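You operate a simulated robot arm through the tools that you are given. There is no shell and no other tool. Be economical: measure what you need, move in short steps, check, and stop when the job is done.

You run a simulated two-armed robot. Do the job below in one go: nothing can be reset, and whatever is moved stays where it is left.

Task
Take the gold cover and put it on the low carton. Take the tall box from the top of the packing table and put it on the top of the wooden desk. Take the grey spare holder from the top of the packing table and leave it on the top of the grey table. Put two of the blue parts boxes from the top of the packing table on the top of the blue bench. Put one of the tape rolls from the top of the packing table on the white plate. Open the sensor lid, turn the time dial to 30 and shut the lid again. Take the blue cup and leave it on the top of the wooden desk. Stack the grey box marked "24V" from the top of the grey table on top of the grey box labelled "36V". Put the bulb box on the top of the blue bench away on the middle shelf under the back counter. Take the panel light from the top of the beige bench and leave it on the desk behind the light box. Close the left box flap. The order is free. Set down upright: tall box, blue parts box, blue cup, bulb box.

Only the result counts: the job must be done as asked and must still hold three seconds after the hand-in. Knocking over, shifting, dropping, spilling or breaking anything else fails it. A push-on lid holds only when it is set on centred and level and pressed home; a screw cap is set on level and turned clockwise until tight.

Robot
Two 7-joint arms with two-finger parallel grippers on one trunk, on a base that drives. Base frame: it is fixed to the floor where the robot stands at the start and does not move with it; the origin is under the middle of the robot, x ahead of it, y to its left, z up. Units: cm, rad, N and s.
The left shoulder is at the start at [11, 16.9, 150.1], the right one opposite. With the tool pointing down near the work surface each hand reaches from about 10 to 40 cm from the robot's upright axis, wherever it stands, measured 20 degrees to its own side. Places, roughly: blue cup (7x7x8 cm) [-240, 270, 60]; blue parts box [75, 200, 75]; bulb box [75, -200, 75]; desk behind the light box (16x15 cm) [80, -104, 80]; gold cover (16x8x2 cm) [70, -20, 80]; grey box [-125, 75, 75]; left box flap [-470, 0, 70]; low carton (23x21x4 cm) [60, 200, 20]; middle shelf under the back counter [-320, 530, 30]; panel light (6x6x3 cm) [70, -300, 80]; sensor lid [-30, 320, 100]; spare holder [50, 125, 75]; tall box [75, 100, 75]; tape roll (6x6x3 cm) [90, 190, 80]; time dial [-30, 320, 100]; top of the blue bench [70, -210, 80]; top of the grey table [-120, 100, 80]; top of the wooden desk [80, -70, 80]; white plate (9x9x1 cm) [50, 200, 80]. Payload 1.57 kg a hand.
Tool frame (each hand has its own): the origin (TCP) lies between the finger pads and is the grasp point; the fingertips stand 3 cm ahead of it; z points along the fingers, y is the line along which they close. The gripper opens to 8 cm. The fingers are 1.7 cm wide and 1.2 cm thick; the gripper's body (4 by 8.2 cm) begins 8 cm behind the TCP.
Orientation is that of the tool frame in the base frame, as a unit quaternion [w, x, y, z]. With the fingers straight down and closing along the base's y, the tool's x points along the base's -x, its y along +y and its z along -z.

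Tools
- The arms move only by the tool move_arm. It takes "left_targets", "right_targets" or both (then of equal length, played together; a hand with none holds still); each is a list of rows, each a list of 3 entries, a list of its own where there are three numbers: the shift along the base's x, y, z in units of 30 mm (1.0 is 30 mm), then the turn, a rotation vector about the base's x, y, z in units of 6 degrees (1.0 is 6 degrees), then the opening, from 0 (shut) to 1 (fully open). In form: [[[x, y, z], [ax, ay, az], claw], ...]. A call has 1 to 12 rows; each row shifts and turns the commanded pose from where the row before left it. A call with a number of a shift or a turn outside -1 to 1 is refused whole. A row lasts 0.2 s, in which the tool goes at most 5 cm and 0.15 rad; a call with a longer step from one row to the next is refused whole, and so is a gripper value outside its range. A pose out of reach is approached as far as the arm can. The call stops where the force on the tool passes 40 N (or 10 N more than at its start, if that is more) or the arm is blocked; 0.2 s more then pass. Each finger travels about 7.2 cm/s and halts on what it meets, pressing with about 26 N; the grip force reading is that of the motor and also rises with nothing between the fingers. The clock runs only during rows and for 0.2 s after the last one: add rows that do not move to give the fingers time. It gives the time, the measured TCP pose, the force on the tool (base axes), the opening and the grip force at its end, in the units of the frame above (readings bear some noise), with the torque about the TCP (base axes, N m) and any sound that the robot's microphone picked up.
- Cameras (640 x 400 px; columns grow to the right, rows downward): "scene" is now at [14.67, -3.06, 167.77]; the picture's right is [-0.40, -0.92, 0.00], its down [-0.74, 0.32, -0.59] and it looks along [0.54, -0.23, -0.81] (base axes); focal length 288 px, centre (320, 200). "left" rides on the left gripper at [7.2, 0.7, -12.2] in its tool frame; the picture's right is [-0.09, 1.00, 0.00], its down [-0.84, -0.08, -0.54] and it looks along [-0.54, -0.05, 0.84] (tool axes); focal length 238 px, centre (320, 200). "right" rides on the right gripper at [7.2, -0.7, -12.2] in its tool frame; the picture's right is [0.09, 1.00, 0.00], its down [-0.84, 0.08, -0.54] and it looks along [-0.54, 0.05, 0.84] (tool axes); focal length 238 px, centre (320, 200). There is no depth. A picture from a camera that has moved, and an enlarged one, comes with that camera's place and axes in the base frame and with its lens.
- grab_frame(camera): a new picture of that camera. It takes no simulated time.
- lift_body(by): slides the trunk up (or, below 0, down) by that many cm; the arms and the scene camera ride with it, the base frame stays. It gives what a move gives, with no picture.
- steer(legs): drives the robot by 1 to 6 legs, each [ahead, left, turn to the left] in cm, cm and rad, along the robot's own axes; the way and the turn of a leg run together, so that a leg with both is an arc; at most 150 cm and 3.142 rad a leg. The arms and the cameras ride along, it lands a little off, and it stops where it bumps. It gives what a move gives.
- turn_head(pan, tilt): turns the head with the scene camera to pan (to the left, within 1.501 rad either way) and tilt (down, from -0.506 to 1.204), counted from straight ahead of the robot. It gives what a move gives.
- inspect(camera, box): a new picture of the part [left, top, right, bottom] of that camera's present view, enlarged. It takes no simulated time.
- sign_off(): hands the job in; it is judged then, once.

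Work in short steps. Places have to be worked out from the pictures, the camera data and where the tool is seen: move nearer, look again, correct. Check each grasp and each placing, and mend what went wrong. You have 567 turns and 370 pictures in all, those below and enlarged ones among them. Open the grippers and draw the arms clear of the work before you hand the job in, unless the task says otherwise.

The tools are called after "Request:" as a command line: name --argument value ..., lists and objects as JSON in quotes. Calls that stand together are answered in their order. move_arm: Moves the arms, as the interface text tells. Its arguments: {"type":"object","properties":{"left_targets":{"type":"array","items":{"type":"array"}},"right_targets":{"type":"array","items":{"type":"array"}}},"required":[]} The other tools are called the same way: lift_body (by) slides the trunk up or down; steer (legs) drives the base; turn_head (pan, tilt) turns the head that bears the scene camera; grab_frame (camera) takes a picture; inspect (camera, box) takes an enlarged picture of a part of a camera's view; sign_off () hands the job in.

At the start:

```text
t: 0.0
left_position: [59.97, -8.69, 120.85]
left_tool_rot: [0.0, 0.0, 1.0, 0.001]
left_ft_force: [-0.3, -0.1, 0.8]
left_torque: [0.0, 0.02, 0.06]
left_finger_gap: 7.98
left_grip_force: 0.0
right_position: [40.94, -53.19, 100.04]
right_tool_rot: [0.0, 0.0, 1.0, 0.0]
right_ft_force: [0.1, -0.4, -0.5]
right_torque: [0.02, -0.03, -0.01]
right_finger_gap: 8.02
right_grip_force: 0.1
trunk travel left (down, up): [-81.5, 7.5]
robot x, y, heading: [0.06, -0.25, -0.0]
head pan, tilt: [-0.407, 0.939]
```

scene: 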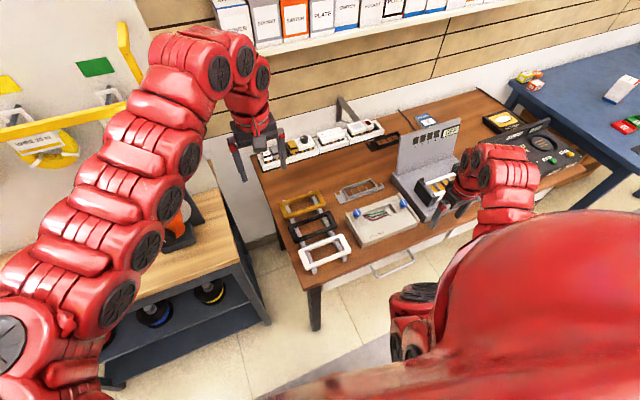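
right: 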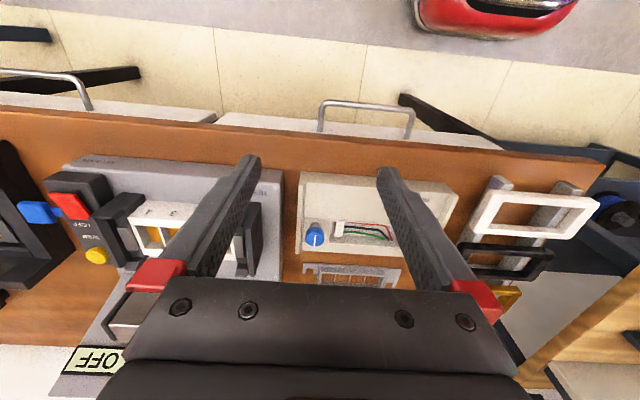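
left: 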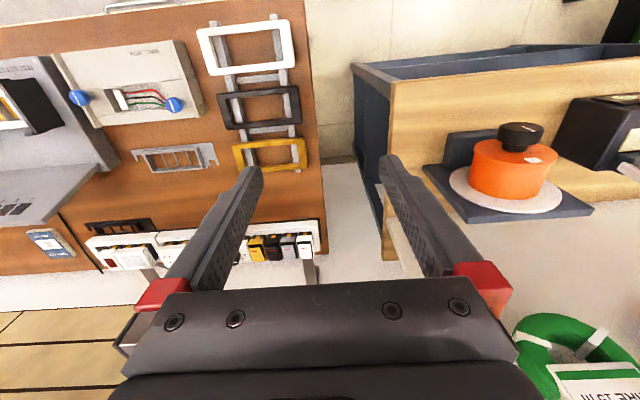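

The left camera shows a yellow frame near [73,-22]. I'll look more closely at it and at the desk.

Request:
inspect --camera "left" --box '[180, 0, 340, 200]'

Request:
inspect --camera "scene" --box '[240, 80, 560, 280]'

```text
2.00 times, centred on (260, 100) of left
camera zoom: at [52.76, -7.98, 133.09], right [0.09, 1.0, 0.0], down [0.84, -0.08, 0.54], along [0.54, -0.05, -0.84], focal length 477 px, centre (440, 400)
```

zoom: 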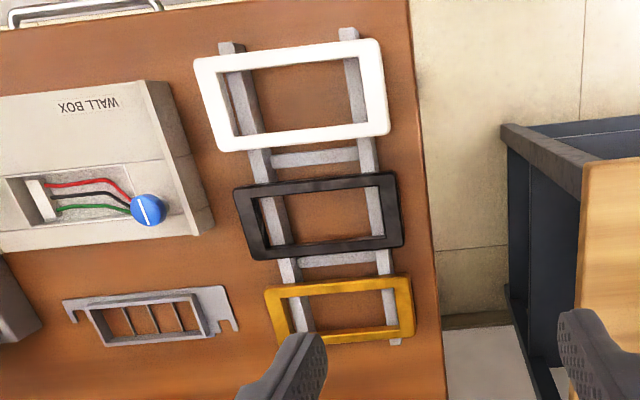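

```text
2.00 times, centred on (400, 180) of scene
camera zoom: at [14.67, -3.06, 167.77], right [-0.4, -0.92, 0.0], down [-0.74, 0.32, -0.59], along [0.54, -0.23, -0.81], focal length 577 px, centre (160, 240)
```

zoom: 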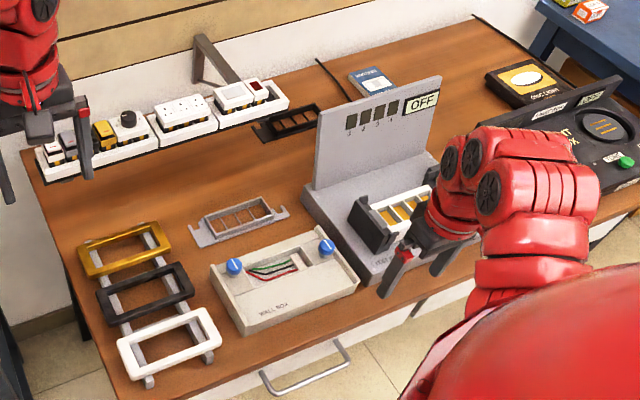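

Gold frame's centre works out to about [72.6,-21,82], lying on two rails. I'll raise the right hand for clearance and bring the left hand above its left short bar.

Request:
move_arm --left_targets '[[[0.525, -0.22, -0.8], [0, 0, 0], 1], [[0.525, -0.22, -0.8], [0, 0, 0], 1], [[0.525, -0.22, -0.8], [0, 0, 0], 1], [[0.525, -0.22, -0.8], [0, 0, 0], 1], [[0.525, -0.22, -0.8], [0, 0, 0], 1], [[0.525, -0.22, -0.8], [0, 0, 0], 1], [[0.525, -0.22, -0.8], [0, 0, 0], 1], [[0.525, -0.22, -0.8], [0, 0, 0], 1]]' --right_targets '[[[0, 0, 1], [0, 0, 0], 1], [[0, 0, 1], [0, 0, 0], 1], [[0, 0, 1], [0, 0, 0], 1], [[0, 0, 1], [0, 0, 0], 1], [[0, 0, 1], [0, 0, 0], 1], [[0, 0, 1], [0, 0, 0], 1], [[0, 0, 1], [0, 0, 0], 1], [[0, 0, 1], [0, 0, 0], 1]]'

Request:
grab_frame --camera "left"

Request:
grab_frame --camera "scene"

```text
t: 1.8
left_position: [66.42, -10.47, 107.12]
left_tool_rot: [0.0, 0.0, 1.0, 0.0]
left_ft_force: [0.3, -1.1, -0.8]
left_torque: [0.03, 0.01, 0.0]
left_finger_gap: 7.99
left_grip_force: 0.0
left hand out of reach, approached as far as the arm can: row 5, 6, 7, 8
right_position: [45.87, -58.73, 110.04]
right_tool_rot: [-0.001, 0.0, 1.0, -0.002]
right_ft_force: [-0.1, -0.4, -0.2]
right_torque: [-0.03, -0.01, 0.03]
right_finger_gap: 7.99
right_grip_force: 0.0
right hand out of reach, approached as far as the arm can: row 1, 2, 3, 4, 5, 6, 7, 8
trunk travel left (down, up): [-81.5, 7.5]
robot x, y, heading: [0.19, 0.09, 0.002]
head pan, tilt: [-0.407, 0.939]
```

```text
364 pictures are left
camera left: at [59.23, -9.83, 119.19], right [0.09, 1.0, 0.0], down [0.84, -0.08, 0.54], along [0.54, -0.05, -0.84], focal length 238 px, centre (320, 200)
```

left: 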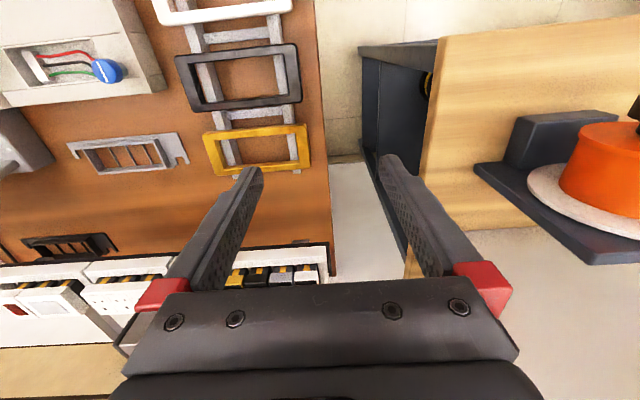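

```text
363 pictures are left
camera scene: at [14.83, -2.99, 167.76], right [-0.4, -0.92, 0.0], down [-0.74, 0.32, -0.59], along [0.54, -0.23, -0.81], focal length 288 px, centre (320, 200)
```

scene: 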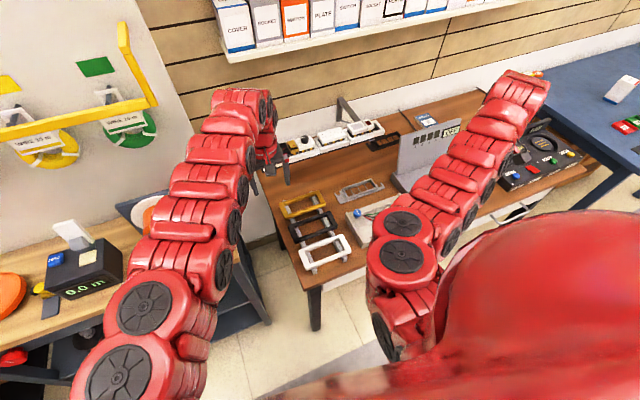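

The reach is limited, so I'll bring the hands back and up first. Then I'll lower the trunk and drive closer.

Request:
move_arm --left_targets '[[[-1, 0, 1], [0, 0, 0], 1], [[-1, 0, 1], [0, 0, 0], 1], [[-1, 0, 1], [0, 0, 0], 1], [[-1, 0, 1], [0, 0, 0], 1], [[-1, 0, 1], [0, 0, 0], 1], [[-1, 0, 1], [0, 0, 0], 1], [[-1, 0, 0], [0, 0, 0], 1], [[-1, 0, 0], [0, 0, 0], 1], [[-1, 0, 0], [0, 0, 0], 1]]' --right_targets '[[[-1, 0, 1], [0, 0, 0], 1], [[-1, 0, 1], [0, 0, 0], 1], [[-1, 0, 1], [0, 0, 0], 1], [[-1, 0, 1], [0, 0, 0], 1], [[-1, 0, 1], [0, 0, 0], 1], [[-1, 0, 1], [0, 0, 0], 1], [[-1, 0.5, 0], [0, 0, 0], 1], [[-1, 0.5, 0], [0, 0, 0], 1], [[0, 0.5, 0], [0, 0, 0], 1]]'

```text
t: 3.8
left_position: [56.45, -10.61, 116.69]
left_tool_rot: [0.0, 0.001, 1.0, 0.0]
left_ft_force: [0.0, -0.2, 0.1]
left_torque: [-0.03, 0.05, 0.0]
left_finger_gap: 8.02
left_grip_force: 0.0
left hand out of reach, approached as far as the arm can: row 4, 5, 6, 7, 8, 9
right_position: [40.61, -60.89, 117.46]
right_tool_rot: [0.0, 0.0, 1.0, -0.001]
right_ft_force: [0.0, 0.6, -0.6]
right_torque: [-0.03, 0.02, 0.0]
right_finger_gap: 8.02
right_grip_force: 0.0
right hand out of reach, approached as far as the arm can: row 1, 2, 4, 5, 6, 7, 8, 9
trunk travel left (down, up): [-81.5, 7.5]
robot x, y, heading: [0.35, -0.04, 0.001]
head pan, tilt: [-0.407, 0.939]
```

Range is a shell about 54–66 cm from each shoulder. I'll drive so the left shoulder stands about 55 cm in front of the gold bar, then lower the trunk 15.

Request:
steer --legs '[[6, -30, 0]]'

Request:
lift_body --by -15

Request:
grab_frame --camera "left"

```text
t: 5.9
left_position: [62.55, -40.4, 116.85]
left_tool_rot: [0.0, -0.001, 1.0, -0.001]
left_ft_force: [0.5, -0.1, 1.2]
left_torque: [-0.02, -0.01, 0.02]
left_finger_gap: 8.0
left_grip_force: 0.1
right_position: [46.72, -90.56, 117.46]
right_tool_rot: [-0.001, -0.001, 1.0, -0.001]
right_ft_force: [-0.5, 0.4, -0.6]
right_torque: [-0.01, 0.0, 0.0]
right_finger_gap: 7.99
right_grip_force: 0.0
trunk travel left (down, up): [-81.5, 7.5]
robot x, y, heading: [6.01, -29.88, 0.002]
head pan, tilt: [-0.407, 0.939]
```

```text
t: 7.6
left_position: [62.57, -40.44, 101.82]
left_tool_rot: [0.0, -0.001, 1.0, 0.0]
left_ft_force: [-0.7, 0.7, -0.1]
left_torque: [-0.01, -0.01, 0.01]
left_finger_gap: 8.0
left_grip_force: 0.0
right_position: [46.76, -90.63, 102.6]
right_tool_rot: [-0.001, -0.001, 1.0, 0.0]
right_ft_force: [-0.1, 0.5, 0.1]
right_torque: [0.03, -0.01, -0.02]
right_finger_gap: 8.01
right_grip_force: 0.0
trunk travel left (down, up): [-66.5, 22.5]
robot x, y, heading: [5.8, -30.11, 0.002]
head pan, tilt: [-0.407, 0.939]
```

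```text
362 pictures are left
camera left: at [55.39, -39.8, 113.88], right [0.09, 1.0, 0.0], down [0.84, -0.08, 0.54], along [0.54, -0.05, -0.84], focal length 238 px, centre (320, 200)
```

left: 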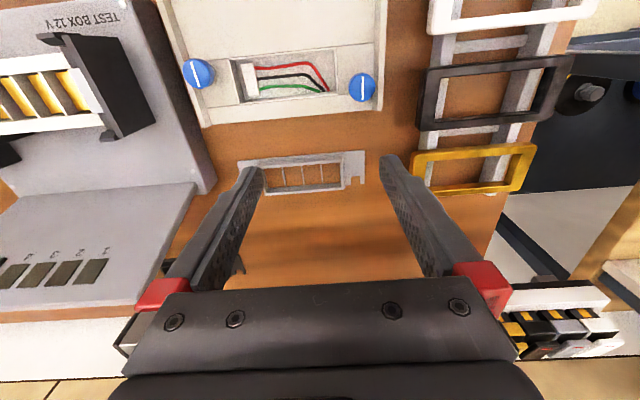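

Next I'll shift left above the gold frame, then look again.

Request:
move_arm --left_targets '[[[0.3, 1, 0], [0, 0, 0], 1], [[0.3, 1, 0], [0, 0, 0], 1], [[0.3, 1, 0], [0, 0, 0], 1], [[0.3, 1, 0], [0, 0, 0], 1], [[0.3, 1, 0], [0, 0, 0], 1], [[0.3, 1, 0], [0, 0, 0], 1], [[0.3, 1, -0.6], [0, 0, 0], 1], [[0.3, 1, -0.6], [0, 0, 0], 1], [[0, 0, -0.6], [0, 0, 0], 1]]'

Request:
grab_frame --camera "left"

```text
t: 9.6
left_position: [68.3, -27.0, 99.31]
left_tool_rot: [-0.002, -0.002, 1.0, 0.0]
left_ft_force: [0.0, 0.2, -0.3]
left_torque: [-0.01, 0.02, 0.01]
left_finger_gap: 8.02
left_grip_force: 0.1
left hand out of reach, approached as far as the arm can: row 1, 2, 3, 4, 8, 9
right_position: [46.66, -90.7, 102.51]
right_tool_rot: [0.0, -0.001, 1.0, 0.001]
right_ft_force: [-0.2, -0.3, -0.1]
right_torque: [0.01, -0.01, 0.02]
right_finger_gap: 8.01
right_grip_force: 0.0
trunk travel left (down, up): [-66.5, 22.5]
robot x, y, heading: [6.03, -29.94, 0.006]
head pan, tilt: [-0.407, 0.939]
```

```text
361 pictures are left
camera left: at [61.14, -26.35, 111.39], right [0.09, 1.0, 0.0], down [0.84, -0.08, 0.54], along [0.54, -0.05, -0.84], focal length 238 px, centre (320, 200)
```

left: 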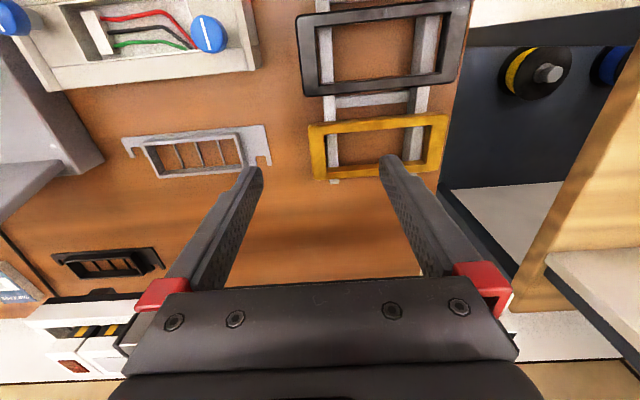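

The hand stopped short, so I'll test how it moves from here with pure y steps and then a descent.

Request:
move_arm --left_targets '[[[0, 0.7, 0], [0, 0, 0], 1], [[0, 0.7, 0], [0, 0, 0], 1], [[0, 0.7, 0], [0, 0, 0], 1], [[0, 0.7, 0], [0, 0, 0], 1], [[0, 0.7, 0], [0, 0, 0], 1]]'

Request:
grab_frame --camera "scene"

```text
t: 10.8
left_position: [68.32, -26.93, 99.28]
left_tool_rot: [-0.001, -0.001, 1.0, 0.0]
left_ft_force: [0.1, 0.0, 0.0]
left_torque: [-0.02, 0.03, -0.01]
left_finger_gap: 8.01
left_grip_force: 0.1
left hand out of reach, approached as far as the arm can: row 1, 2, 3, 4, 5
right_position: [46.79, -90.74, 102.51]
right_tool_rot: [0.0, -0.001, 1.0, 0.0]
right_ft_force: [0.8, -0.3, -0.6]
right_torque: [-0.01, -0.01, -0.02]
right_finger_gap: 8.01
right_grip_force: 0.1
trunk travel left (down, up): [-66.5, 22.5]
robot x, y, heading: [5.91, -29.99, -0.003]
head pan, tilt: [-0.407, 0.939]
```

```text
360 pictures are left
camera scene: at [20.66, -32.99, 152.77], right [-0.39, -0.92, 0.0], down [-0.74, 0.32, -0.59], along [0.54, -0.23, -0.81], focal length 288 px, centre (320, 200)
```

scene: 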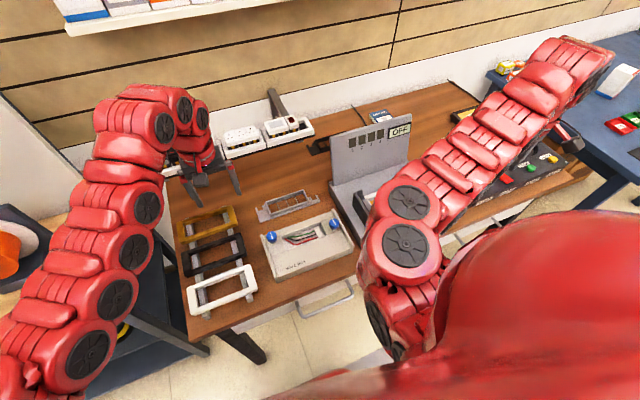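

I'm at the inner edge of the shell, so I'll go forward first, then left, and look.

Request:
move_arm --left_targets '[[[0.8, 0, -0.2], [0, 0, 0], 1], [[0.7, 0.3, -0.2], [0, 0, 0], 1], [[0, 0.8, -0.2], [0, 0, 0], 1], [[0, 0.8, -0.2], [0, 0, 0], 1], [[0, 0.8, 0], [0, 0, 0], 1], [[0, 0.8, 0], [0, 0, 0], 1], [[0, 0.8, 0], [0, 0, 0], 1]]'

Request:
grab_frame --camera "left"

```text
t: 12.4
left_position: [72.82, -13.97, 97.0]
left_tool_rot: [0.0, -0.001, 1.0, 0.0]
left_ft_force: [-1.6, 0.2, 0.1]
left_torque: [0.0, 0.0, -0.02]
left_finger_gap: 8.03
left_grip_force: 0.1
right_position: [46.73, -90.61, 102.57]
right_tool_rot: [0.0, 0.0, 1.0, 0.0]
right_ft_force: [0.0, -0.2, 0.2]
right_torque: [-0.02, -0.02, 0.01]
right_finger_gap: 8.02
right_grip_force: 0.0
trunk travel left (down, up): [-66.5, 22.5]
robot x, y, heading: [5.83, -30.08, 0.006]
head pan, tilt: [-0.407, 0.939]
```

```text
359 pictures are left
camera left: at [65.61, -13.42, 109.12], right [0.09, 1.0, 0.0], down [0.84, -0.08, 0.54], along [0.54, -0.05, -0.84], focal length 238 px, centre (320, 200)
```

left: 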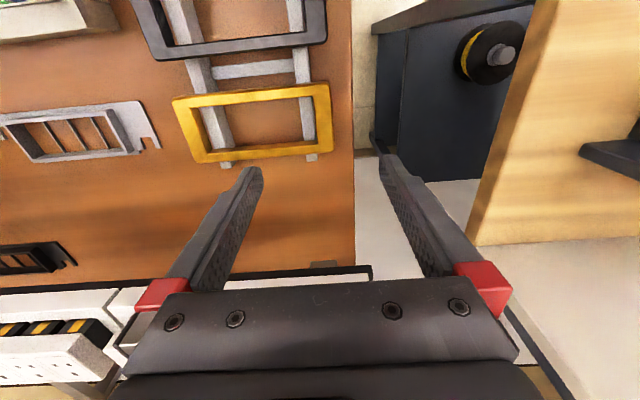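

The frame's right-hand bar lies near [71.8,-14.1] with its top at about 85. I'll go down to z 90 and check.

Request:
move_arm --left_targets '[[[-0.15, 0, -0.8], [0, 0, 0], 1], [[-0.15, 0, -0.8], [0, 0, 0], 1], [[0, 0, -0.7], [0, 0, 0], 1]]'

Request:
grab_frame --camera "left"

Request:
inspect --camera "scene" --box '[140, 120, 300, 220]'

```text
t: 13.2
left_position: [71.99, -14.13, 90.12]
left_tool_rot: [-0.001, -0.001, 1.0, 0.0]
left_ft_force: [0.0, -0.7, -0.1]
left_torque: [0.02, 0.02, -0.01]
left_finger_gap: 8.01
left_grip_force: 0.0
right_position: [46.68, -90.81, 102.47]
right_tool_rot: [0.001, -0.002, 1.0, 0.0]
right_ft_force: [-0.4, -0.5, 0.0]
right_torque: [-0.01, 0.0, 0.01]
right_finger_gap: 7.97
right_grip_force: 0.1
trunk travel left (down, up): [-66.5, 22.5]
robot x, y, heading: [5.99, -30.17, 0.003]
head pan, tilt: [-0.407, 0.939]
```

```text
358 pictures are left
camera left: at [64.77, -13.45, 102.15], right [0.09, 1.0, 0.0], down [0.84, -0.08, 0.54], along [0.54, -0.05, -0.84], focal length 238 px, centre (320, 200)
```

left: 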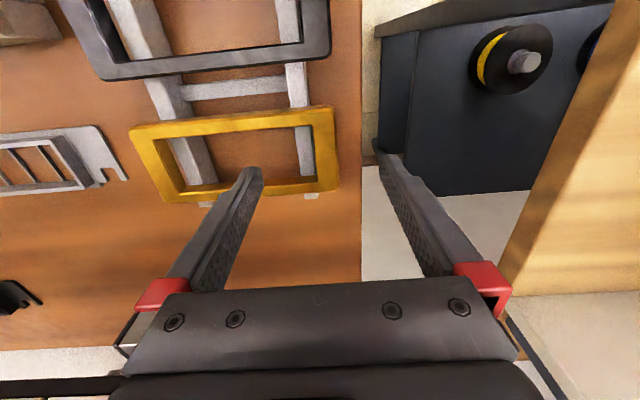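

```text
4.00 times, centred on (220, 170) of scene
camera zoom: at [20.7, -33.0, 152.76], right [-0.39, -0.92, 0.0], down [-0.74, 0.32, -0.59], along [0.54, -0.23, -0.81], focal length 1154 px, centre (720, 320)
```

zoom: 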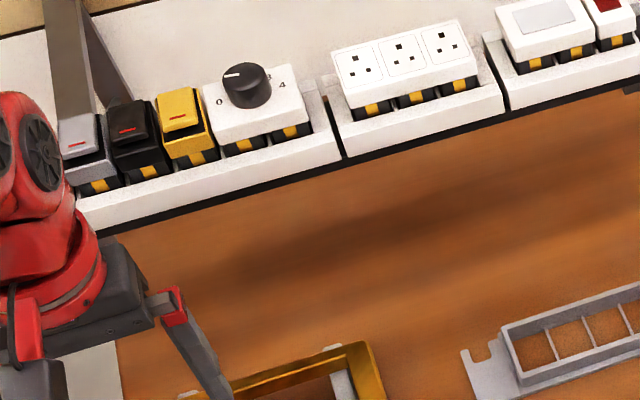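

Alignment is good. I'll go down to z 86.4 and close on the bar.

Request:
move_arm --left_targets '[[[-0.1, 0.07, -0.6], [0, 0, 0], 1], [[-0.1, 0.05, -0.6], [0, 0, 0], 1]]'

Request:
grab_frame --camera "left"

```text
t: 13.8
left_position: [71.38, -13.67, 86.47]
left_tool_rot: [0.001, -0.001, 1.0, 0.0]
left_ft_force: [-0.4, 0.7, 0.0]
left_torque: [0.02, -0.05, 0.02]
left_finger_gap: 7.99
left_grip_force: 0.1
right_position: [46.7, -90.62, 102.53]
right_tool_rot: [0.0, 0.0, 1.0, 0.0]
right_ft_force: [0.0, 0.7, 0.4]
right_torque: [0.0, -0.02, 0.03]
right_finger_gap: 8.01
right_grip_force: 0.1
trunk travel left (down, up): [-66.5, 22.5]
robot x, y, heading: [6.19, -29.84, 0.004]
head pan, tilt: [-0.407, 0.939]
```

```text
356 pictures are left
camera left: at [64.11, -13.05, 98.55], right [0.09, 1.0, 0.0], down [0.84, -0.08, 0.54], along [0.54, -0.05, -0.84], focal length 238 px, centre (320, 200)
```

left: 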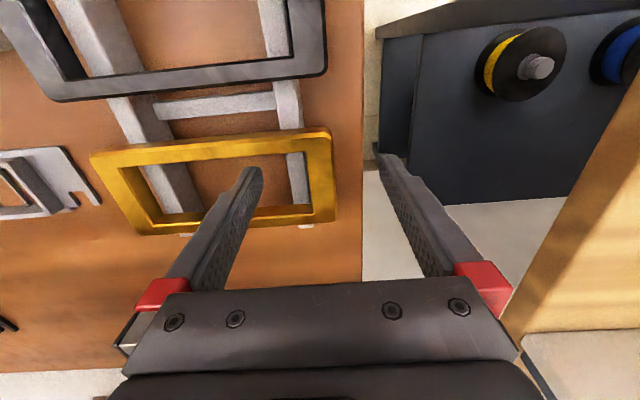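

Stereo height is uncertain, so I'll close and read the gap.

Request:
move_arm --left_targets '[[[0, 0, 0], [0, 0, 0], 0], [[0, 0, 0], [0, 0, 0], 0], [[0, 0, 0], [0, 0, 0], 0], [[0, 0, 0], [0, 0, 0], 0]]'

Request:
grab_frame --camera "left"

```text
t: 14.8
left_position: [71.28, -13.71, 86.47]
left_tool_rot: [0.0, -0.001, 1.0, -0.001]
left_ft_force: [-0.5, 0.5, -0.1]
left_torque: [-0.02, 0.01, -0.03]
left_finger_gap: 1.69
left_grip_force: 26.6
right_position: [46.62, -90.64, 102.43]
right_tool_rot: [0.0, -0.001, 1.0, 0.001]
right_ft_force: [-0.1, 0.7, 0.0]
right_torque: [0.03, -0.01, 0.02]
right_finger_gap: 8.01
right_grip_force: 0.0
trunk travel left (down, up): [-66.5, 22.5]
robot x, y, heading: [5.69, -30.29, 0.003]
head pan, tilt: [-0.407, 0.939]
```

```text
355 pictures are left
camera left: at [64.1, -13.07, 98.56], right [0.09, 1.0, 0.0], down [0.84, -0.08, 0.54], along [0.54, -0.05, -0.84], focal length 238 px, centre (320, 200)
```

left: 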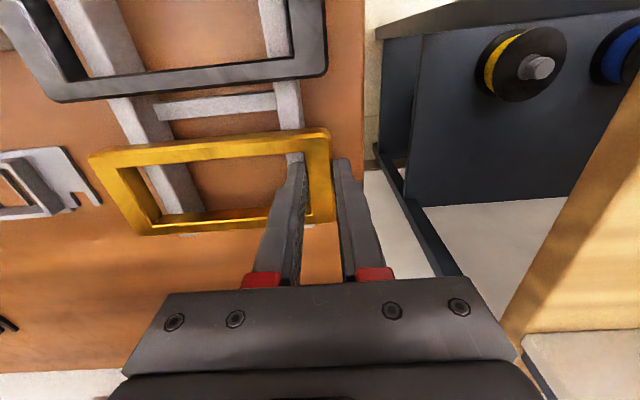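

It's gripped at 1.69 cm. I'll lift slowly and check.

Request:
move_arm --left_targets '[[[0, 0, 0.4], [0, 0, 0], 0], [[0, 0, 0.6], [0, 0, 0], 0], [[0, 0, 1], [0, 0, 0], 0], [[0, 0, 1], [0, 0, 0], 0]]'

Request:
grab_frame --camera "left"

```text
t: 15.8
left_position: [71.03, -13.72, 95.42]
left_tool_rot: [0.0, 0.0, 1.0, -0.001]
left_ft_force: [-0.3, 0.1, 0.1]
left_torque: [0.04, 0.0, 0.0]
left_finger_gap: 0.01
left_grip_force: 21.3
right_position: [46.67, -90.66, 102.55]
right_tool_rot: [0.0, 0.0, 1.0, -0.001]
right_ft_force: [-0.1, -0.1, 1.0]
right_torque: [0.0, -0.02, -0.01]
right_finger_gap: 7.99
right_grip_force: 0.1
trunk travel left (down, up): [-66.5, 22.5]
robot x, y, heading: [6.02, -29.84, 0.004]
head pan, tilt: [-0.407, 0.939]
```

```text
354 pictures are left
camera left: at [63.99, -13.11, 107.65], right [0.09, 1.0, 0.0], down [0.84, -0.08, 0.54], along [0.54, -0.05, -0.84], focal length 238 px, centre (320, 200)
```

left: 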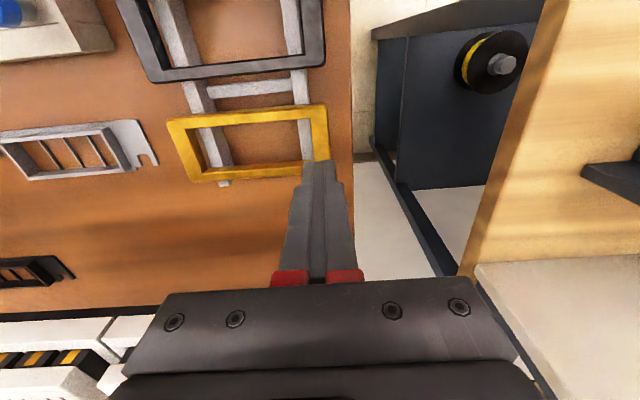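

It slipped because the grip was too shallow; the frame's top is about 84. I'll open, go deeper to tips at 82.2, and grip again.

Request:
move_arm --left_targets '[[[0.1, 0, 0], [0, 0, 0], 1], [[0.05, 0, -0.5], [0, 0, 0], 1], [[0, 0, -1], [0, 0, 0], 1], [[0, 0, -1], [0, 0, 0], 1], [[0, 0, -0.5], [0, 0, 0], 1], [[0, 0, -0.4], [0, 0, 0], 1], [[0, 0, 0], [0, 0, 0], 1]]'

```text
t: 17.4
left_position: [71.74, -13.72, 85.26]
left_tool_rot: [0.0, -0.001, 1.0, 0.001]
left_ft_force: [0.5, 1.1, 0.3]
left_torque: [0.03, 0.0, 0.02]
left_finger_gap: 8.02
left_grip_force: 0.0
right_position: [46.68, -90.72, 102.53]
right_tool_rot: [0.0, -0.001, 1.0, 0.0]
right_ft_force: [-0.4, -0.5, -0.1]
right_torque: [-0.01, 0.01, 0.02]
right_finger_gap: 8.0
right_grip_force: 0.0
trunk travel left (down, up): [-66.5, 22.5]
robot x, y, heading: [6.03, -30.12, 0.003]
head pan, tilt: [-0.407, 0.939]
```

No contact, so I'll go a little lower (0.6) and close.

Request:
move_arm --left_targets '[[[0, 0, -0.2], [0, 0, 0], 1], [[0, 0, 0], [0, 0, 0], 0], [[0, 0, 0], [0, 0, 0], 0], [[0, 0, 0], [0, 0, 0], 0], [[0, 0, 0], [0, 0, 0], 0], [[0, 0, 0], [0, 0, 0], 0]]'

Request:
grab_frame --camera "left"

```text
t: 18.5
left_position: [71.69, -15.18, 84.65]
left_tool_rot: [0.0, 0.009, 1.0, -0.01]
left_ft_force: [3.8, -14.0, 0.3]
left_torque: [-0.19, -0.28, 0.17]
left_finger_gap: 1.71
left_grip_force: 25.6
right_position: [46.53, -90.96, 102.5]
right_tool_rot: [0.0, 0.002, 1.0, -0.001]
right_ft_force: [0.4, 0.7, 0.9]
right_torque: [-0.05, 0.04, -0.02]
right_finger_gap: 8.02
right_grip_force: 0.0
trunk travel left (down, up): [-66.5, 22.5]
robot x, y, heading: [6.22, -29.72, -0.003]
head pan, tilt: [-0.407, 0.939]
stopped in row 5 (left hand): the force on the tool passed its limit at 43 N (the readings are from after the stop); the commanded pose is now the measured one
```

```text
353 pictures are left
camera left: at [64.52, -14.18, 96.77], right [0.11, 0.99, -0.02], down [0.84, -0.08, 0.54], along [0.54, -0.07, -0.84], focal length 238 px, centre (320, 200)
```

left: 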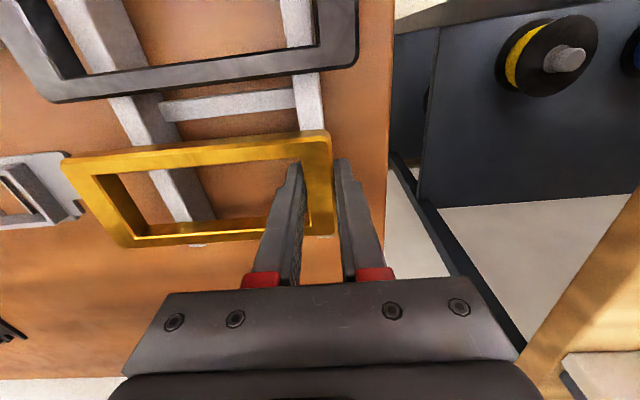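

The inner finger met the rail, so the frame slid slightly, but the bar is between the pads. I'll lift gently.

Request:
move_arm --left_targets '[[[0, 0, 0.2], [0, 0, 0], 0], [[0, 0, 0.3], [0, 0, 0], 0], [[0, 0, 0.5], [0, 0, 0], 0], [[0, 0, 1], [0, 0, 0], 0]]'

Request:
grab_frame --camera "left"

```text
t: 19.5
left_position: [71.71, -14.73, 90.54]
left_tool_rot: [0.0, 0.007, 1.0, -0.006]
left_ft_force: [0.7, -0.3, -1.5]
left_torque: [0.04, -0.01, 0.0]
left_finger_gap: 1.7
left_grip_force: 26.3
right_position: [46.53, -90.85, 102.43]
right_tool_rot: [-0.001, 0.001, 1.0, 0.0]
right_ft_force: [0.2, 0.9, -0.1]
right_torque: [0.03, -0.01, -0.01]
right_finger_gap: 7.96
right_grip_force: 0.0
trunk travel left (down, up): [-66.5, 22.5]
robot x, y, heading: [5.86, -30.55, 0.001]
head pan, tilt: [-0.407, 0.939]
```

```text
352 pictures are left
camera left: at [64.53, -13.88, 102.76], right [0.1, 0.99, -0.01], down [0.84, -0.08, 0.54], along [0.54, -0.07, -0.84], focal length 238 px, centre (320, 200)
```

left: 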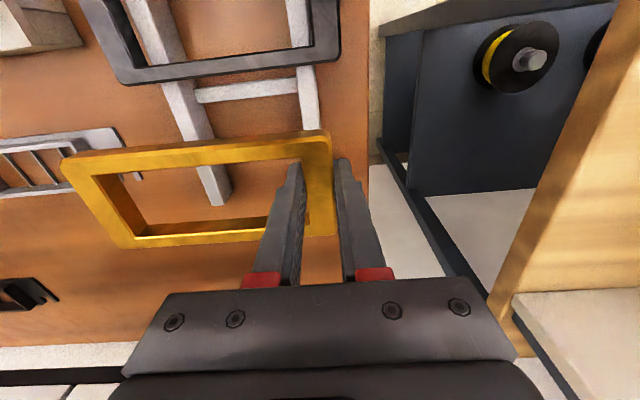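

Held. I'll raise the hand, back off, and look to the left for the packing table and carton.

Request:
move_arm --left_targets '[[[0, 0, 1], [0, 0, 0], 0], [[0, 0, 1], [0, 0, 0], 0], [[0, 0, 1], [0, 0, 0], 0], [[0, 0, 1], [0, 0, 0], 0], [[0, 0, 1], [0, 0, 0], 0], [[0, 0, 1], [0, 0, 0], 0]]'

Request:
steer --legs '[[-20, 0, 0], [0, 100, 0]]'

Request:
turn_head --pan 0.5 --tilt 0.6

Request:
grab_frame --camera "scene"

```text
t: 20.9
left_position: [71.68, -14.87, 108.82]
left_tool_rot: [0.0, 0.007, 1.0, -0.006]
left_ft_force: [0.1, -0.3, -1.5]
left_torque: [0.01, 0.0, 0.02]
left_finger_gap: 1.71
left_grip_force: 25.7
right_position: [46.5, -90.96, 102.4]
right_tool_rot: [0.001, 0.001, 1.0, -0.001]
right_ft_force: [0.8, -0.4, -0.5]
right_torque: [-0.04, 0.01, 0.0]
right_finger_gap: 7.98
right_grip_force: 0.0
trunk travel left (down, up): [-66.5, 22.5]
robot x, y, heading: [5.57, -30.26, 0.003]
head pan, tilt: [-0.407, 0.939]
```

```text
t: 27.3
left_position: [52.1, 85.13, 108.62]
left_tool_rot: [0.0, 0.006, 1.0, -0.007]
left_ft_force: [-0.5, -0.3, -0.1]
left_torque: [0.04, 0.01, 0.01]
left_finger_gap: 1.68
left_grip_force: 25.6
right_position: [26.73, 9.2, 102.52]
right_tool_rot: [0.0, 0.002, 1.0, 0.001]
right_ft_force: [-0.1, -0.3, 0.9]
right_torque: [-0.02, 0.0, 0.02]
right_finger_gap: 7.99
right_grip_force: 0.0
trunk travel left (down, up): [-66.5, 22.5]
robot x, y, heading: [-13.54, 70.21, 0.001]
head pan, tilt: [-0.407, 0.939]
```

```text
t: 28.5
left_position: [52.12, 85.17, 108.68]
left_tool_rot: [0.0, 0.007, 1.0, -0.006]
left_ft_force: [0.7, -0.4, 0.0]
left_torque: [0.03, 0.02, 0.02]
left_finger_gap: 1.67
left_grip_force: 25.9
right_position: [26.75, 9.14, 102.53]
right_tool_rot: [0.0, 0.001, 1.0, 0.0]
right_ft_force: [-0.1, 0.2, -0.2]
right_torque: [0.0, 0.03, -0.01]
right_finger_gap: 8.0
right_grip_force: 0.1
trunk travel left (down, up): [-66.5, 22.5]
robot x, y, heading: [-13.24, 70.02, 0.001]
head pan, tilt: [0.499, 0.6]
```

```text
351 pictures are left
camera scene: at [2.08, 74.09, 155.53], right [0.48, -0.88, 0.0], down [-0.5, -0.27, -0.82], along [0.73, 0.39, -0.57], focal length 288 px, centre (320, 200)
```

scene: 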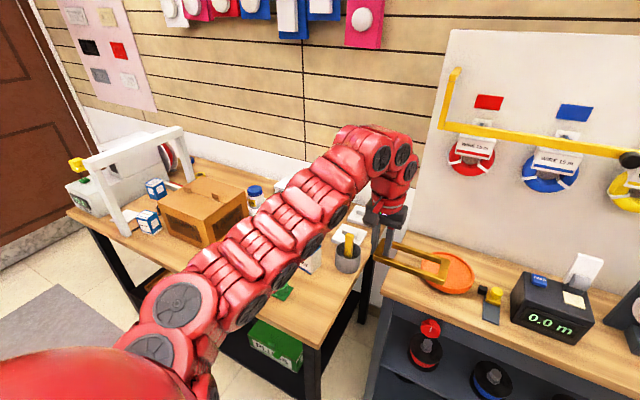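

The packing table is ahead-left, with cartons beneath. I'll move farther left and look.

Request:
steer --legs '[[-15, 80, 0]]'

Request:
turn_head --pan 0.35 --tilt 0.75

Request:
grab_frame --camera "scene"

Request:
turn_head --pan -0.25 --tilt 0.75

Request:
grab_frame --camera "scene"

```text
t: 32.8
left_position: [37.47, 164.3, 108.68]
left_tool_rot: [-0.001, 0.008, 1.0, -0.006]
left_ft_force: [0.1, -0.6, 0.7]
left_torque: [0.06, -0.02, 0.03]
left_finger_gap: 1.73
left_grip_force: 26.3
right_position: [12.22, 88.18, 102.5]
right_tool_rot: [0.0, 0.003, 1.0, 0.0]
right_ft_force: [-0.6, -0.3, -0.4]
right_torque: [0.01, -0.01, -0.01]
right_finger_gap: 8.01
right_grip_force: 0.0
trunk travel left (down, up): [-66.5, 22.5]
robot x, y, heading: [-28.52, 149.64, -0.002]
head pan, tilt: [0.499, 0.6]
```

```text
t: 33.5
left_position: [37.38, 164.22, 108.76]
left_tool_rot: [-0.001, 0.007, 1.0, -0.006]
left_ft_force: [0.7, -0.5, -0.8]
left_torque: [0.03, -0.01, 0.0]
left_finger_gap: 1.69
left_grip_force: 26.2
right_position: [12.05, 88.3, 102.48]
right_tool_rot: [0.0, 0.001, 1.0, -0.001]
right_ft_force: [0.4, -0.5, -0.1]
right_torque: [0.04, 0.0, 0.0]
right_finger_gap: 7.98
right_grip_force: 0.1
trunk travel left (down, up): [-66.5, 22.5]
robot x, y, heading: [-28.77, 149.51, -0.004]
head pan, tilt: [0.351, 0.75]
```

```text
350 pictures are left
camera scene: at [-12.57, 151.92, 154.25], right [0.34, -0.94, 0.0], down [-0.64, -0.23, -0.73], along [0.69, 0.25, -0.68], focal length 288 px, centre (320, 200)
```

scene: 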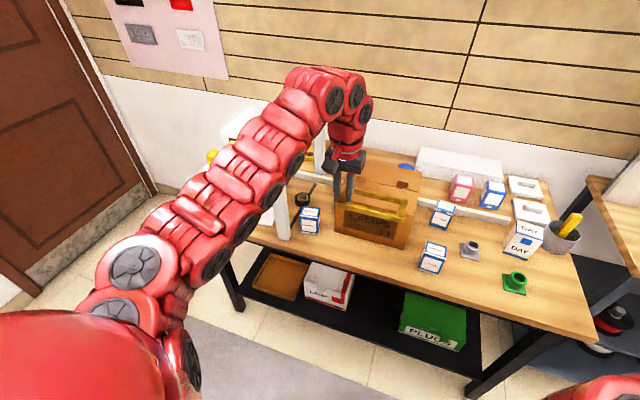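

```text
t: 34.5
left_position: [37.56, 164.25, 108.55]
left_tool_rot: [-0.001, 0.008, 1.0, -0.006]
left_ft_force: [-0.1, -0.9, -0.7]
left_torque: [0.02, 0.0, 0.03]
left_finger_gap: 1.7
left_grip_force: 25.6
right_position: [12.18, 88.41, 102.54]
right_tool_rot: [0.0, 0.001, 1.0, 0.0]
right_ft_force: [1.5, 0.4, -0.6]
right_torque: [0.03, -0.03, -0.03]
right_finger_gap: 8.01
right_grip_force: 0.0
trunk travel left (down, up): [-66.5, 22.5]
robot x, y, heading: [-28.15, 149.16, -0.005]
head pan, tilt: [-0.25, 0.75]
```

```text
349 pictures are left
camera scene: at [-12.33, 147.01, 154.24], right [-0.25, -0.97, 0.0], down [-0.66, 0.17, -0.73], along [0.71, -0.18, -0.68], focal length 288 px, centre (320, 200)
```

scene: 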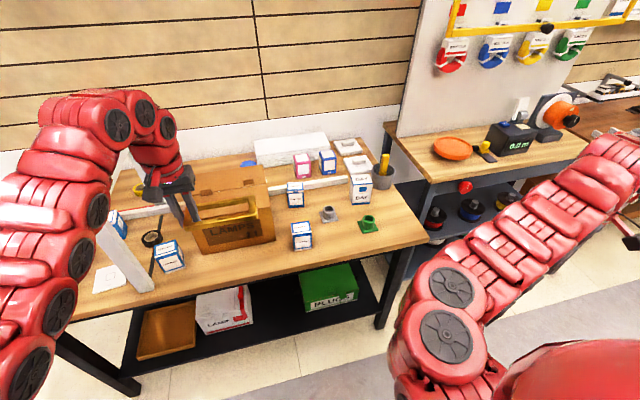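

The low carton is the brown tray at about [58,200.5,24] under the table. I plan to reach in diagonally with the left arm, so first I'll back off and swing the right arm to the side and rear.

Request:
steer --legs '[[-20, 0, 0]]'

Request:
move_arm --right_targets '[[[-0.9, -0.6, 0], [0, 0, -1], 0.5], [[-0.9, -0.6, 0], [0, 0, -1], 0.5], [[-1, -0.5, 0], [0, 0, -1], 0.5], [[-1, -0.4, 0], [0, 0, -1], 0.5], [[-1, -0.3, 0], [0, 0, -1], 0.5], [[-1, -0.2, 0], [0, 0, -1], 0.5], [[-1, 0, 0], [0, 0, -1], 0.5], [[-1, 0, 0], [0, 0, -1], 0.5], [[-1, 0, 0], [0, 0, -1], 0.5], [[-1, 0.1, 0], [0, 0, -1], 0.5], [[-1, 0.2, 0], [0, 0, -1], 0.5], [[-1, 0.2, 0], [0, 0, -1], 0.5]]'

```text
t: 36.1
left_position: [17.83, 164.32, 108.57]
left_tool_rot: [-0.001, 0.008, 1.0, -0.006]
left_ft_force: [-0.6, -0.5, -1.4]
left_torque: [0.04, -0.02, -0.02]
left_finger_gap: 1.71
left_grip_force: 26.0
right_position: [-7.6, 88.45, 102.47]
right_tool_rot: [0.0, 0.002, 1.0, -0.001]
right_ft_force: [-0.4, -0.3, -0.5]
right_torque: [-0.02, -0.02, 0.03]
right_finger_gap: 7.99
right_grip_force: 0.0
trunk travel left (down, up): [-66.5, 22.5]
robot x, y, heading: [-48.01, 149.65, -0.004]
head pan, tilt: [-0.25, 0.75]
```

```text
t: 38.7
left_position: [17.51, 164.54, 108.66]
left_tool_rot: [-0.001, 0.007, 1.0, -0.006]
left_ft_force: [-0.3, -0.3, -0.5]
left_torque: [0.06, -0.01, -0.03]
left_finger_gap: 1.7
left_grip_force: 25.9
right_position: [-38.37, 78.44, 102.55]
right_tool_rot: [0.005, 0.564, 0.826, 0.005]
right_ft_force: [0.0, 0.5, -1.3]
right_torque: [0.0, 0.0, -0.01]
right_finger_gap: 4.0
right_grip_force: 0.0
right hand out of reach, approached as far as the arm can: row 7, 8
trunk travel left (down, up): [-66.5, 22.5]
robot x, y, heading: [-47.96, 149.25, -0.007]
head pan, tilt: [-0.25, 0.75]
```

That works. I'll continue swinging backwards.

Request:
move_arm --right_targets '[[[-1, 0, 0], [0, 0, -1], 0.5], [[-1, 0, 0], [0, 0, -1], 0.5], [[-1, 0, 0], [0, 0, -1], 0.5], [[-1, 0.1, 0], [0, 0, -1], 0.5], [[-1, 0.2, 0], [0, 0, -1], 0.5], [[-1, 0.2, 0], [0, 0, -1], 0.5], [[-1, 0.3, 0], [0, 0, -1], 0.5], [[-1, 0.4, 0], [0, 0, -1], 0.5]]'

```text
t: 40.5
left_position: [17.65, 164.39, 108.67]
left_tool_rot: [0.0, 0.007, 1.0, -0.007]
left_ft_force: [-0.9, -0.1, -0.7]
left_torque: [0.04, -0.02, -0.02]
left_finger_gap: 1.71
left_grip_force: 25.5
right_position: [-62.32, 81.98, 102.55]
right_tool_rot: [0.005, 0.851, 0.525, 0.005]
right_ft_force: [-0.8, -0.2, 0.4]
right_torque: [0.0, -0.03, -0.02]
right_finger_gap: 4.0
right_grip_force: 0.0
trunk travel left (down, up): [-66.5, 22.5]
robot x, y, heading: [-48.23, 149.71, -0.006]
head pan, tilt: [-0.25, 0.75]
```

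Now I'll turn left 0.52 rad, lower the trunk fully, and look at the carton from there.

Request:
steer --legs '[[0, 0, 0.524], [10, -17, 0]]'

Request:
lift_body --by -66

Request:
turn_head --pan 0.1 --tilt 0.5

Request:
grab_frame --camera "scene"

```text
t: 42.6
left_position: [1.86, 195.41, 108.63]
left_tool_rot: [0.001, -0.248, 0.969, -0.007]
left_ft_force: [-0.1, -0.2, -0.4]
left_torque: [0.03, 0.03, -0.03]
left_finger_gap: 1.69
left_grip_force: 26.4
right_position: [-26.79, 84.32, 102.67]
right_tool_rot: [0.005, 0.689, 0.725, 0.004]
right_ft_force: [0.2, -0.1, -0.1]
right_torque: [-0.04, 0.02, -0.01]
right_finger_gap: 3.99
right_grip_force: 0.1
trunk travel left (down, up): [-66.5, 22.5]
robot x, y, heading: [-47.89, 149.68, 0.516]
head pan, tilt: [-0.25, 0.75]
stopped in leg 1: the robot was blocked; the commanded pose is now the measured one
```

```text
refused: -66 is not a number from -40 to 40
```

```text
t: 43.4
left_position: [1.75, 195.38, 108.67]
left_tool_rot: [0.002, -0.249, 0.969, -0.007]
left_ft_force: [-0.3, 0.0, -0.6]
left_torque: [0.04, 0.04, 0.01]
left_finger_gap: 1.71
left_grip_force: 26.2
right_position: [-26.74, 84.09, 102.6]
right_tool_rot: [0.006, 0.688, 0.726, 0.005]
right_ft_force: [-0.2, -0.1, 0.7]
right_torque: [0.0, 0.02, 0.01]
right_finger_gap: 3.98
right_grip_force: 0.0
trunk travel left (down, up): [-66.5, 22.5]
robot x, y, heading: [-47.75, 149.67, 0.512]
head pan, tilt: [0.099, 0.499]
```

```text
348 pictures are left
camera scene: at [-33.55, 158.75, 156.44], right [0.58, -0.82, 0.0], down [-0.39, -0.28, -0.88], along [0.72, 0.51, -0.48], focal length 288 px, centre (320, 200)
```

scene: 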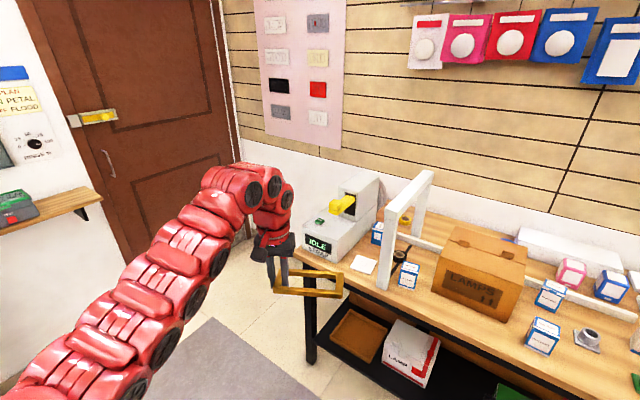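

Blocked at the end of the turn; I'll look right and behind for what touched.

Request:
turn_head --pan -1.5 --tilt 0.6

Request:
grab_frame --camera "scene"

Request:
grab_frame --camera "right"

Request:
turn_head --pan 1.5 --tilt 0.6

Request:
grab_frame --camera "scene"

```text
t: 45.1
left_position: [1.82, 195.38, 108.64]
left_tool_rot: [0.001, -0.248, 0.969, -0.006]
left_ft_force: [0.3, -0.9, 0.4]
left_torque: [0.03, 0.02, 0.01]
left_finger_gap: 1.7
left_grip_force: 26.4
right_position: [-26.83, 84.13, 102.66]
right_tool_rot: [0.005, 0.688, 0.726, 0.005]
right_ft_force: [-0.3, -1.0, 0.2]
right_torque: [-0.02, -0.04, -0.03]
right_finger_gap: 3.99
right_grip_force: 0.0
trunk travel left (down, up): [-66.5, 22.5]
robot x, y, heading: [-47.65, 149.76, 0.509]
head pan, tilt: [-1.499, 0.6]
```

```text
347 pictures are left
camera scene: at [-36.07, 146.18, 155.53], right [-0.83, -0.55, 0.0], down [-0.31, 0.47, -0.83], along [0.46, -0.69, -0.56], focal length 288 px, centre (320, 200)
```

scene: 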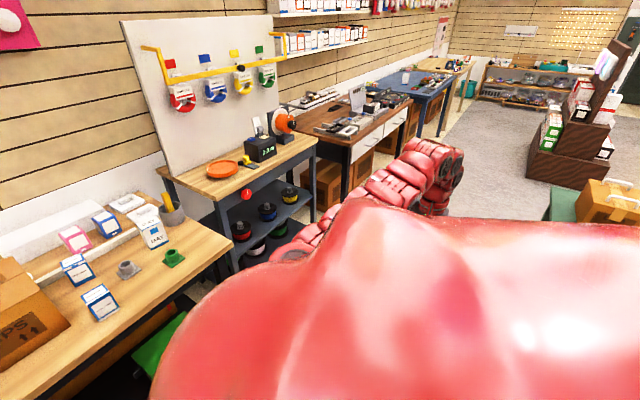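

```text
346 pictures are left
camera right: at [-27.97, 91.32, 114.71], right [0.99, 0.14, 0.01], down [0.11, -0.83, 0.54], along [0.09, -0.54, -0.84], focal length 238 px, centre (320, 200)
```

right: 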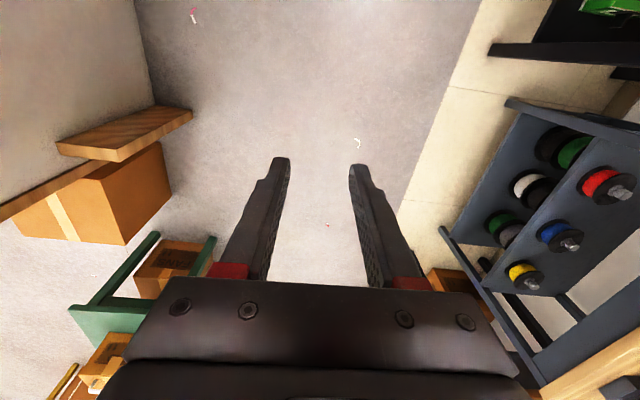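

```text
t: 47.7
left_position: [1.8, 195.36, 108.61]
left_tool_rot: [0.001, -0.25, 0.968, -0.006]
left_ft_force: [-0.3, 0.1, -0.2]
left_torque: [0.03, 0.01, 0.0]
left_finger_gap: 1.68
left_grip_force: 25.6
right_position: [-26.73, 84.36, 102.66]
right_tool_rot: [0.005, 0.689, 0.725, 0.004]
right_ft_force: [0.1, 0.2, -0.2]
right_torque: [-0.01, 0.0, 0.0]
right_finger_gap: 4.01
right_grip_force: 0.0
trunk travel left (down, up): [-66.5, 22.5]
robot x, y, heading: [-48.08, 149.48, 0.512]
head pan, tilt: [1.499, 0.6]
```

```text
345 pictures are left
camera scene: at [-44.77, 161.52, 155.53], right [0.9, 0.43, 0.0], down [0.24, -0.51, -0.83], along [-0.35, 0.75, -0.56], focal length 288 px, centre (320, 200)
```

scene: 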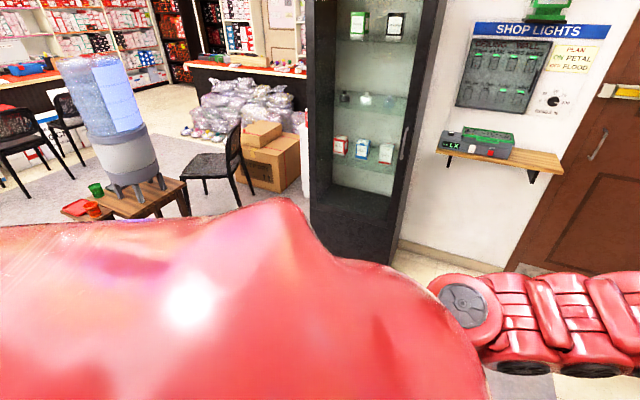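

The grey table is probably right behind the base, so I'll drive forward-right away from it, then lower the trunk in two steps.

Request:
steer --legs '[[12, 0, 0], [10, -16, 0]]'

Request:
lift_body --by -35

Request:
turn_head --pan 0.1 --tilt 0.5

Request:
grab_frame --camera "scene"

```text
t: 50.1
left_position: [28.83, 192.41, 108.56]
left_tool_rot: [0.001, -0.249, 0.968, -0.006]
left_ft_force: [-0.3, -0.1, -0.3]
left_torque: [0.05, 0.05, -0.02]
left_finger_gap: 1.69
left_grip_force: 25.5
right_position: [0.53, 81.24, 102.71]
right_tool_rot: [0.005, 0.689, 0.725, 0.004]
right_ft_force: [-0.2, 0.0, 0.4]
right_torque: [0.01, 0.02, -0.02]
right_finger_gap: 3.99
right_grip_force: 0.0
trunk travel left (down, up): [-66.5, 22.5]
robot x, y, heading: [-20.92, 146.81, 0.519]
head pan, tilt: [1.499, 0.6]
```

```text
t: 53.5
left_position: [28.88, 192.44, 73.79]
left_tool_rot: [0.002, -0.249, 0.968, -0.006]
left_ft_force: [-4.1, 0.7, 0.0]
left_torque: [-0.11, -0.13, -0.43]
left_finger_gap: 1.86
left_grip_force: 26.4
right_position: [0.4, 81.19, 67.53]
right_tool_rot: [0.006, 0.688, 0.725, 0.005]
right_ft_force: [0.2, 0.5, -0.1]
right_torque: [-0.01, -0.05, 0.0]
right_finger_gap: 4.0
right_grip_force: 0.0
trunk travel left (down, up): [-31.5, 57.5]
robot x, y, heading: [-21.02, 146.81, 0.516]
head pan, tilt: [1.499, 0.6]
```

```text
t: 55.0
left_position: [28.86, 192.39, 73.67]
left_tool_rot: [0.002, -0.249, 0.968, -0.006]
left_ft_force: [-4.7, -0.1, 1.3]
left_torque: [-0.1, -0.21, -0.41]
left_finger_gap: 1.84
left_grip_force: 26.5
right_position: [0.39, 81.26, 67.61]
right_tool_rot: [0.006, 0.688, 0.725, 0.004]
right_ft_force: [-0.2, 0.4, -0.9]
right_torque: [-0.01, -0.02, 0.01]
right_finger_gap: 4.01
right_grip_force: 0.1
trunk travel left (down, up): [-31.5, 57.5]
robot x, y, heading: [-20.93, 146.79, 0.518]
head pan, tilt: [0.099, 0.499]
```

```text
344 pictures are left
camera scene: at [-6.47, 155.77, 121.45], right [0.58, -0.82, 0.0], down [-0.39, -0.28, -0.88], along [0.72, 0.51, -0.48], focal length 288 px, centre (320, 200)
```

scene: 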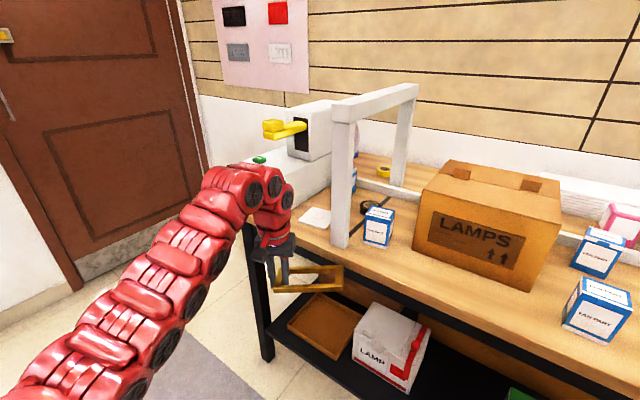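

The cover's corner touches the table's front edge (about 4.7 N). I'll back off straight away before lowering more.

Request:
steer --legs '[[-14, 0, 0]]'

Request:
grab_frame --camera "left"

Request:
grab_frame --camera "scene"

```text
t: 56.3
left_position: [16.72, 185.59, 73.76]
left_tool_rot: [0.001, -0.249, 0.969, -0.006]
left_ft_force: [0.5, -0.3, -0.6]
left_torque: [0.02, -0.01, 0.0]
left_finger_gap: 1.7
left_grip_force: 25.8
right_position: [-11.98, 74.35, 67.59]
right_tool_rot: [0.005, 0.689, 0.725, 0.005]
right_ft_force: [-0.2, 0.1, 1.2]
right_torque: [0.0, -0.03, -0.01]
right_finger_gap: 3.99
right_grip_force: 0.0
trunk travel left (down, up): [-31.5, 57.5]
robot x, y, heading: [-32.93, 140.07, 0.52]
head pan, tilt: [0.099, 0.499]
```

```text
343 pictures are left
camera left: at [10.05, 182.65, 85.82], right [-0.4, 0.92, -0.01], down [0.77, 0.34, 0.54], along [0.5, 0.21, -0.84], focal length 238 px, centre (320, 200)
```

left: 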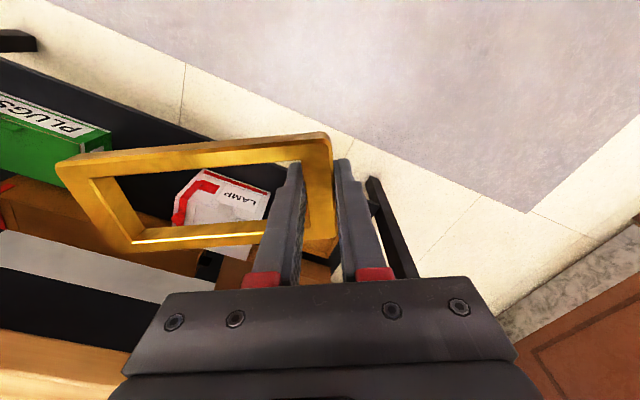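

```text
342 pictures are left
camera scene: at [-18.65, 148.82, 121.46], right [0.58, -0.82, 0.0], down [-0.39, -0.28, -0.88], along [0.72, 0.51, -0.48], focal length 288 px, centre (320, 200)
```

scene: 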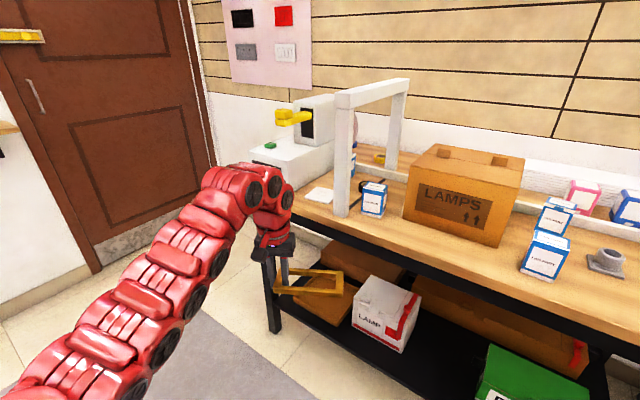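

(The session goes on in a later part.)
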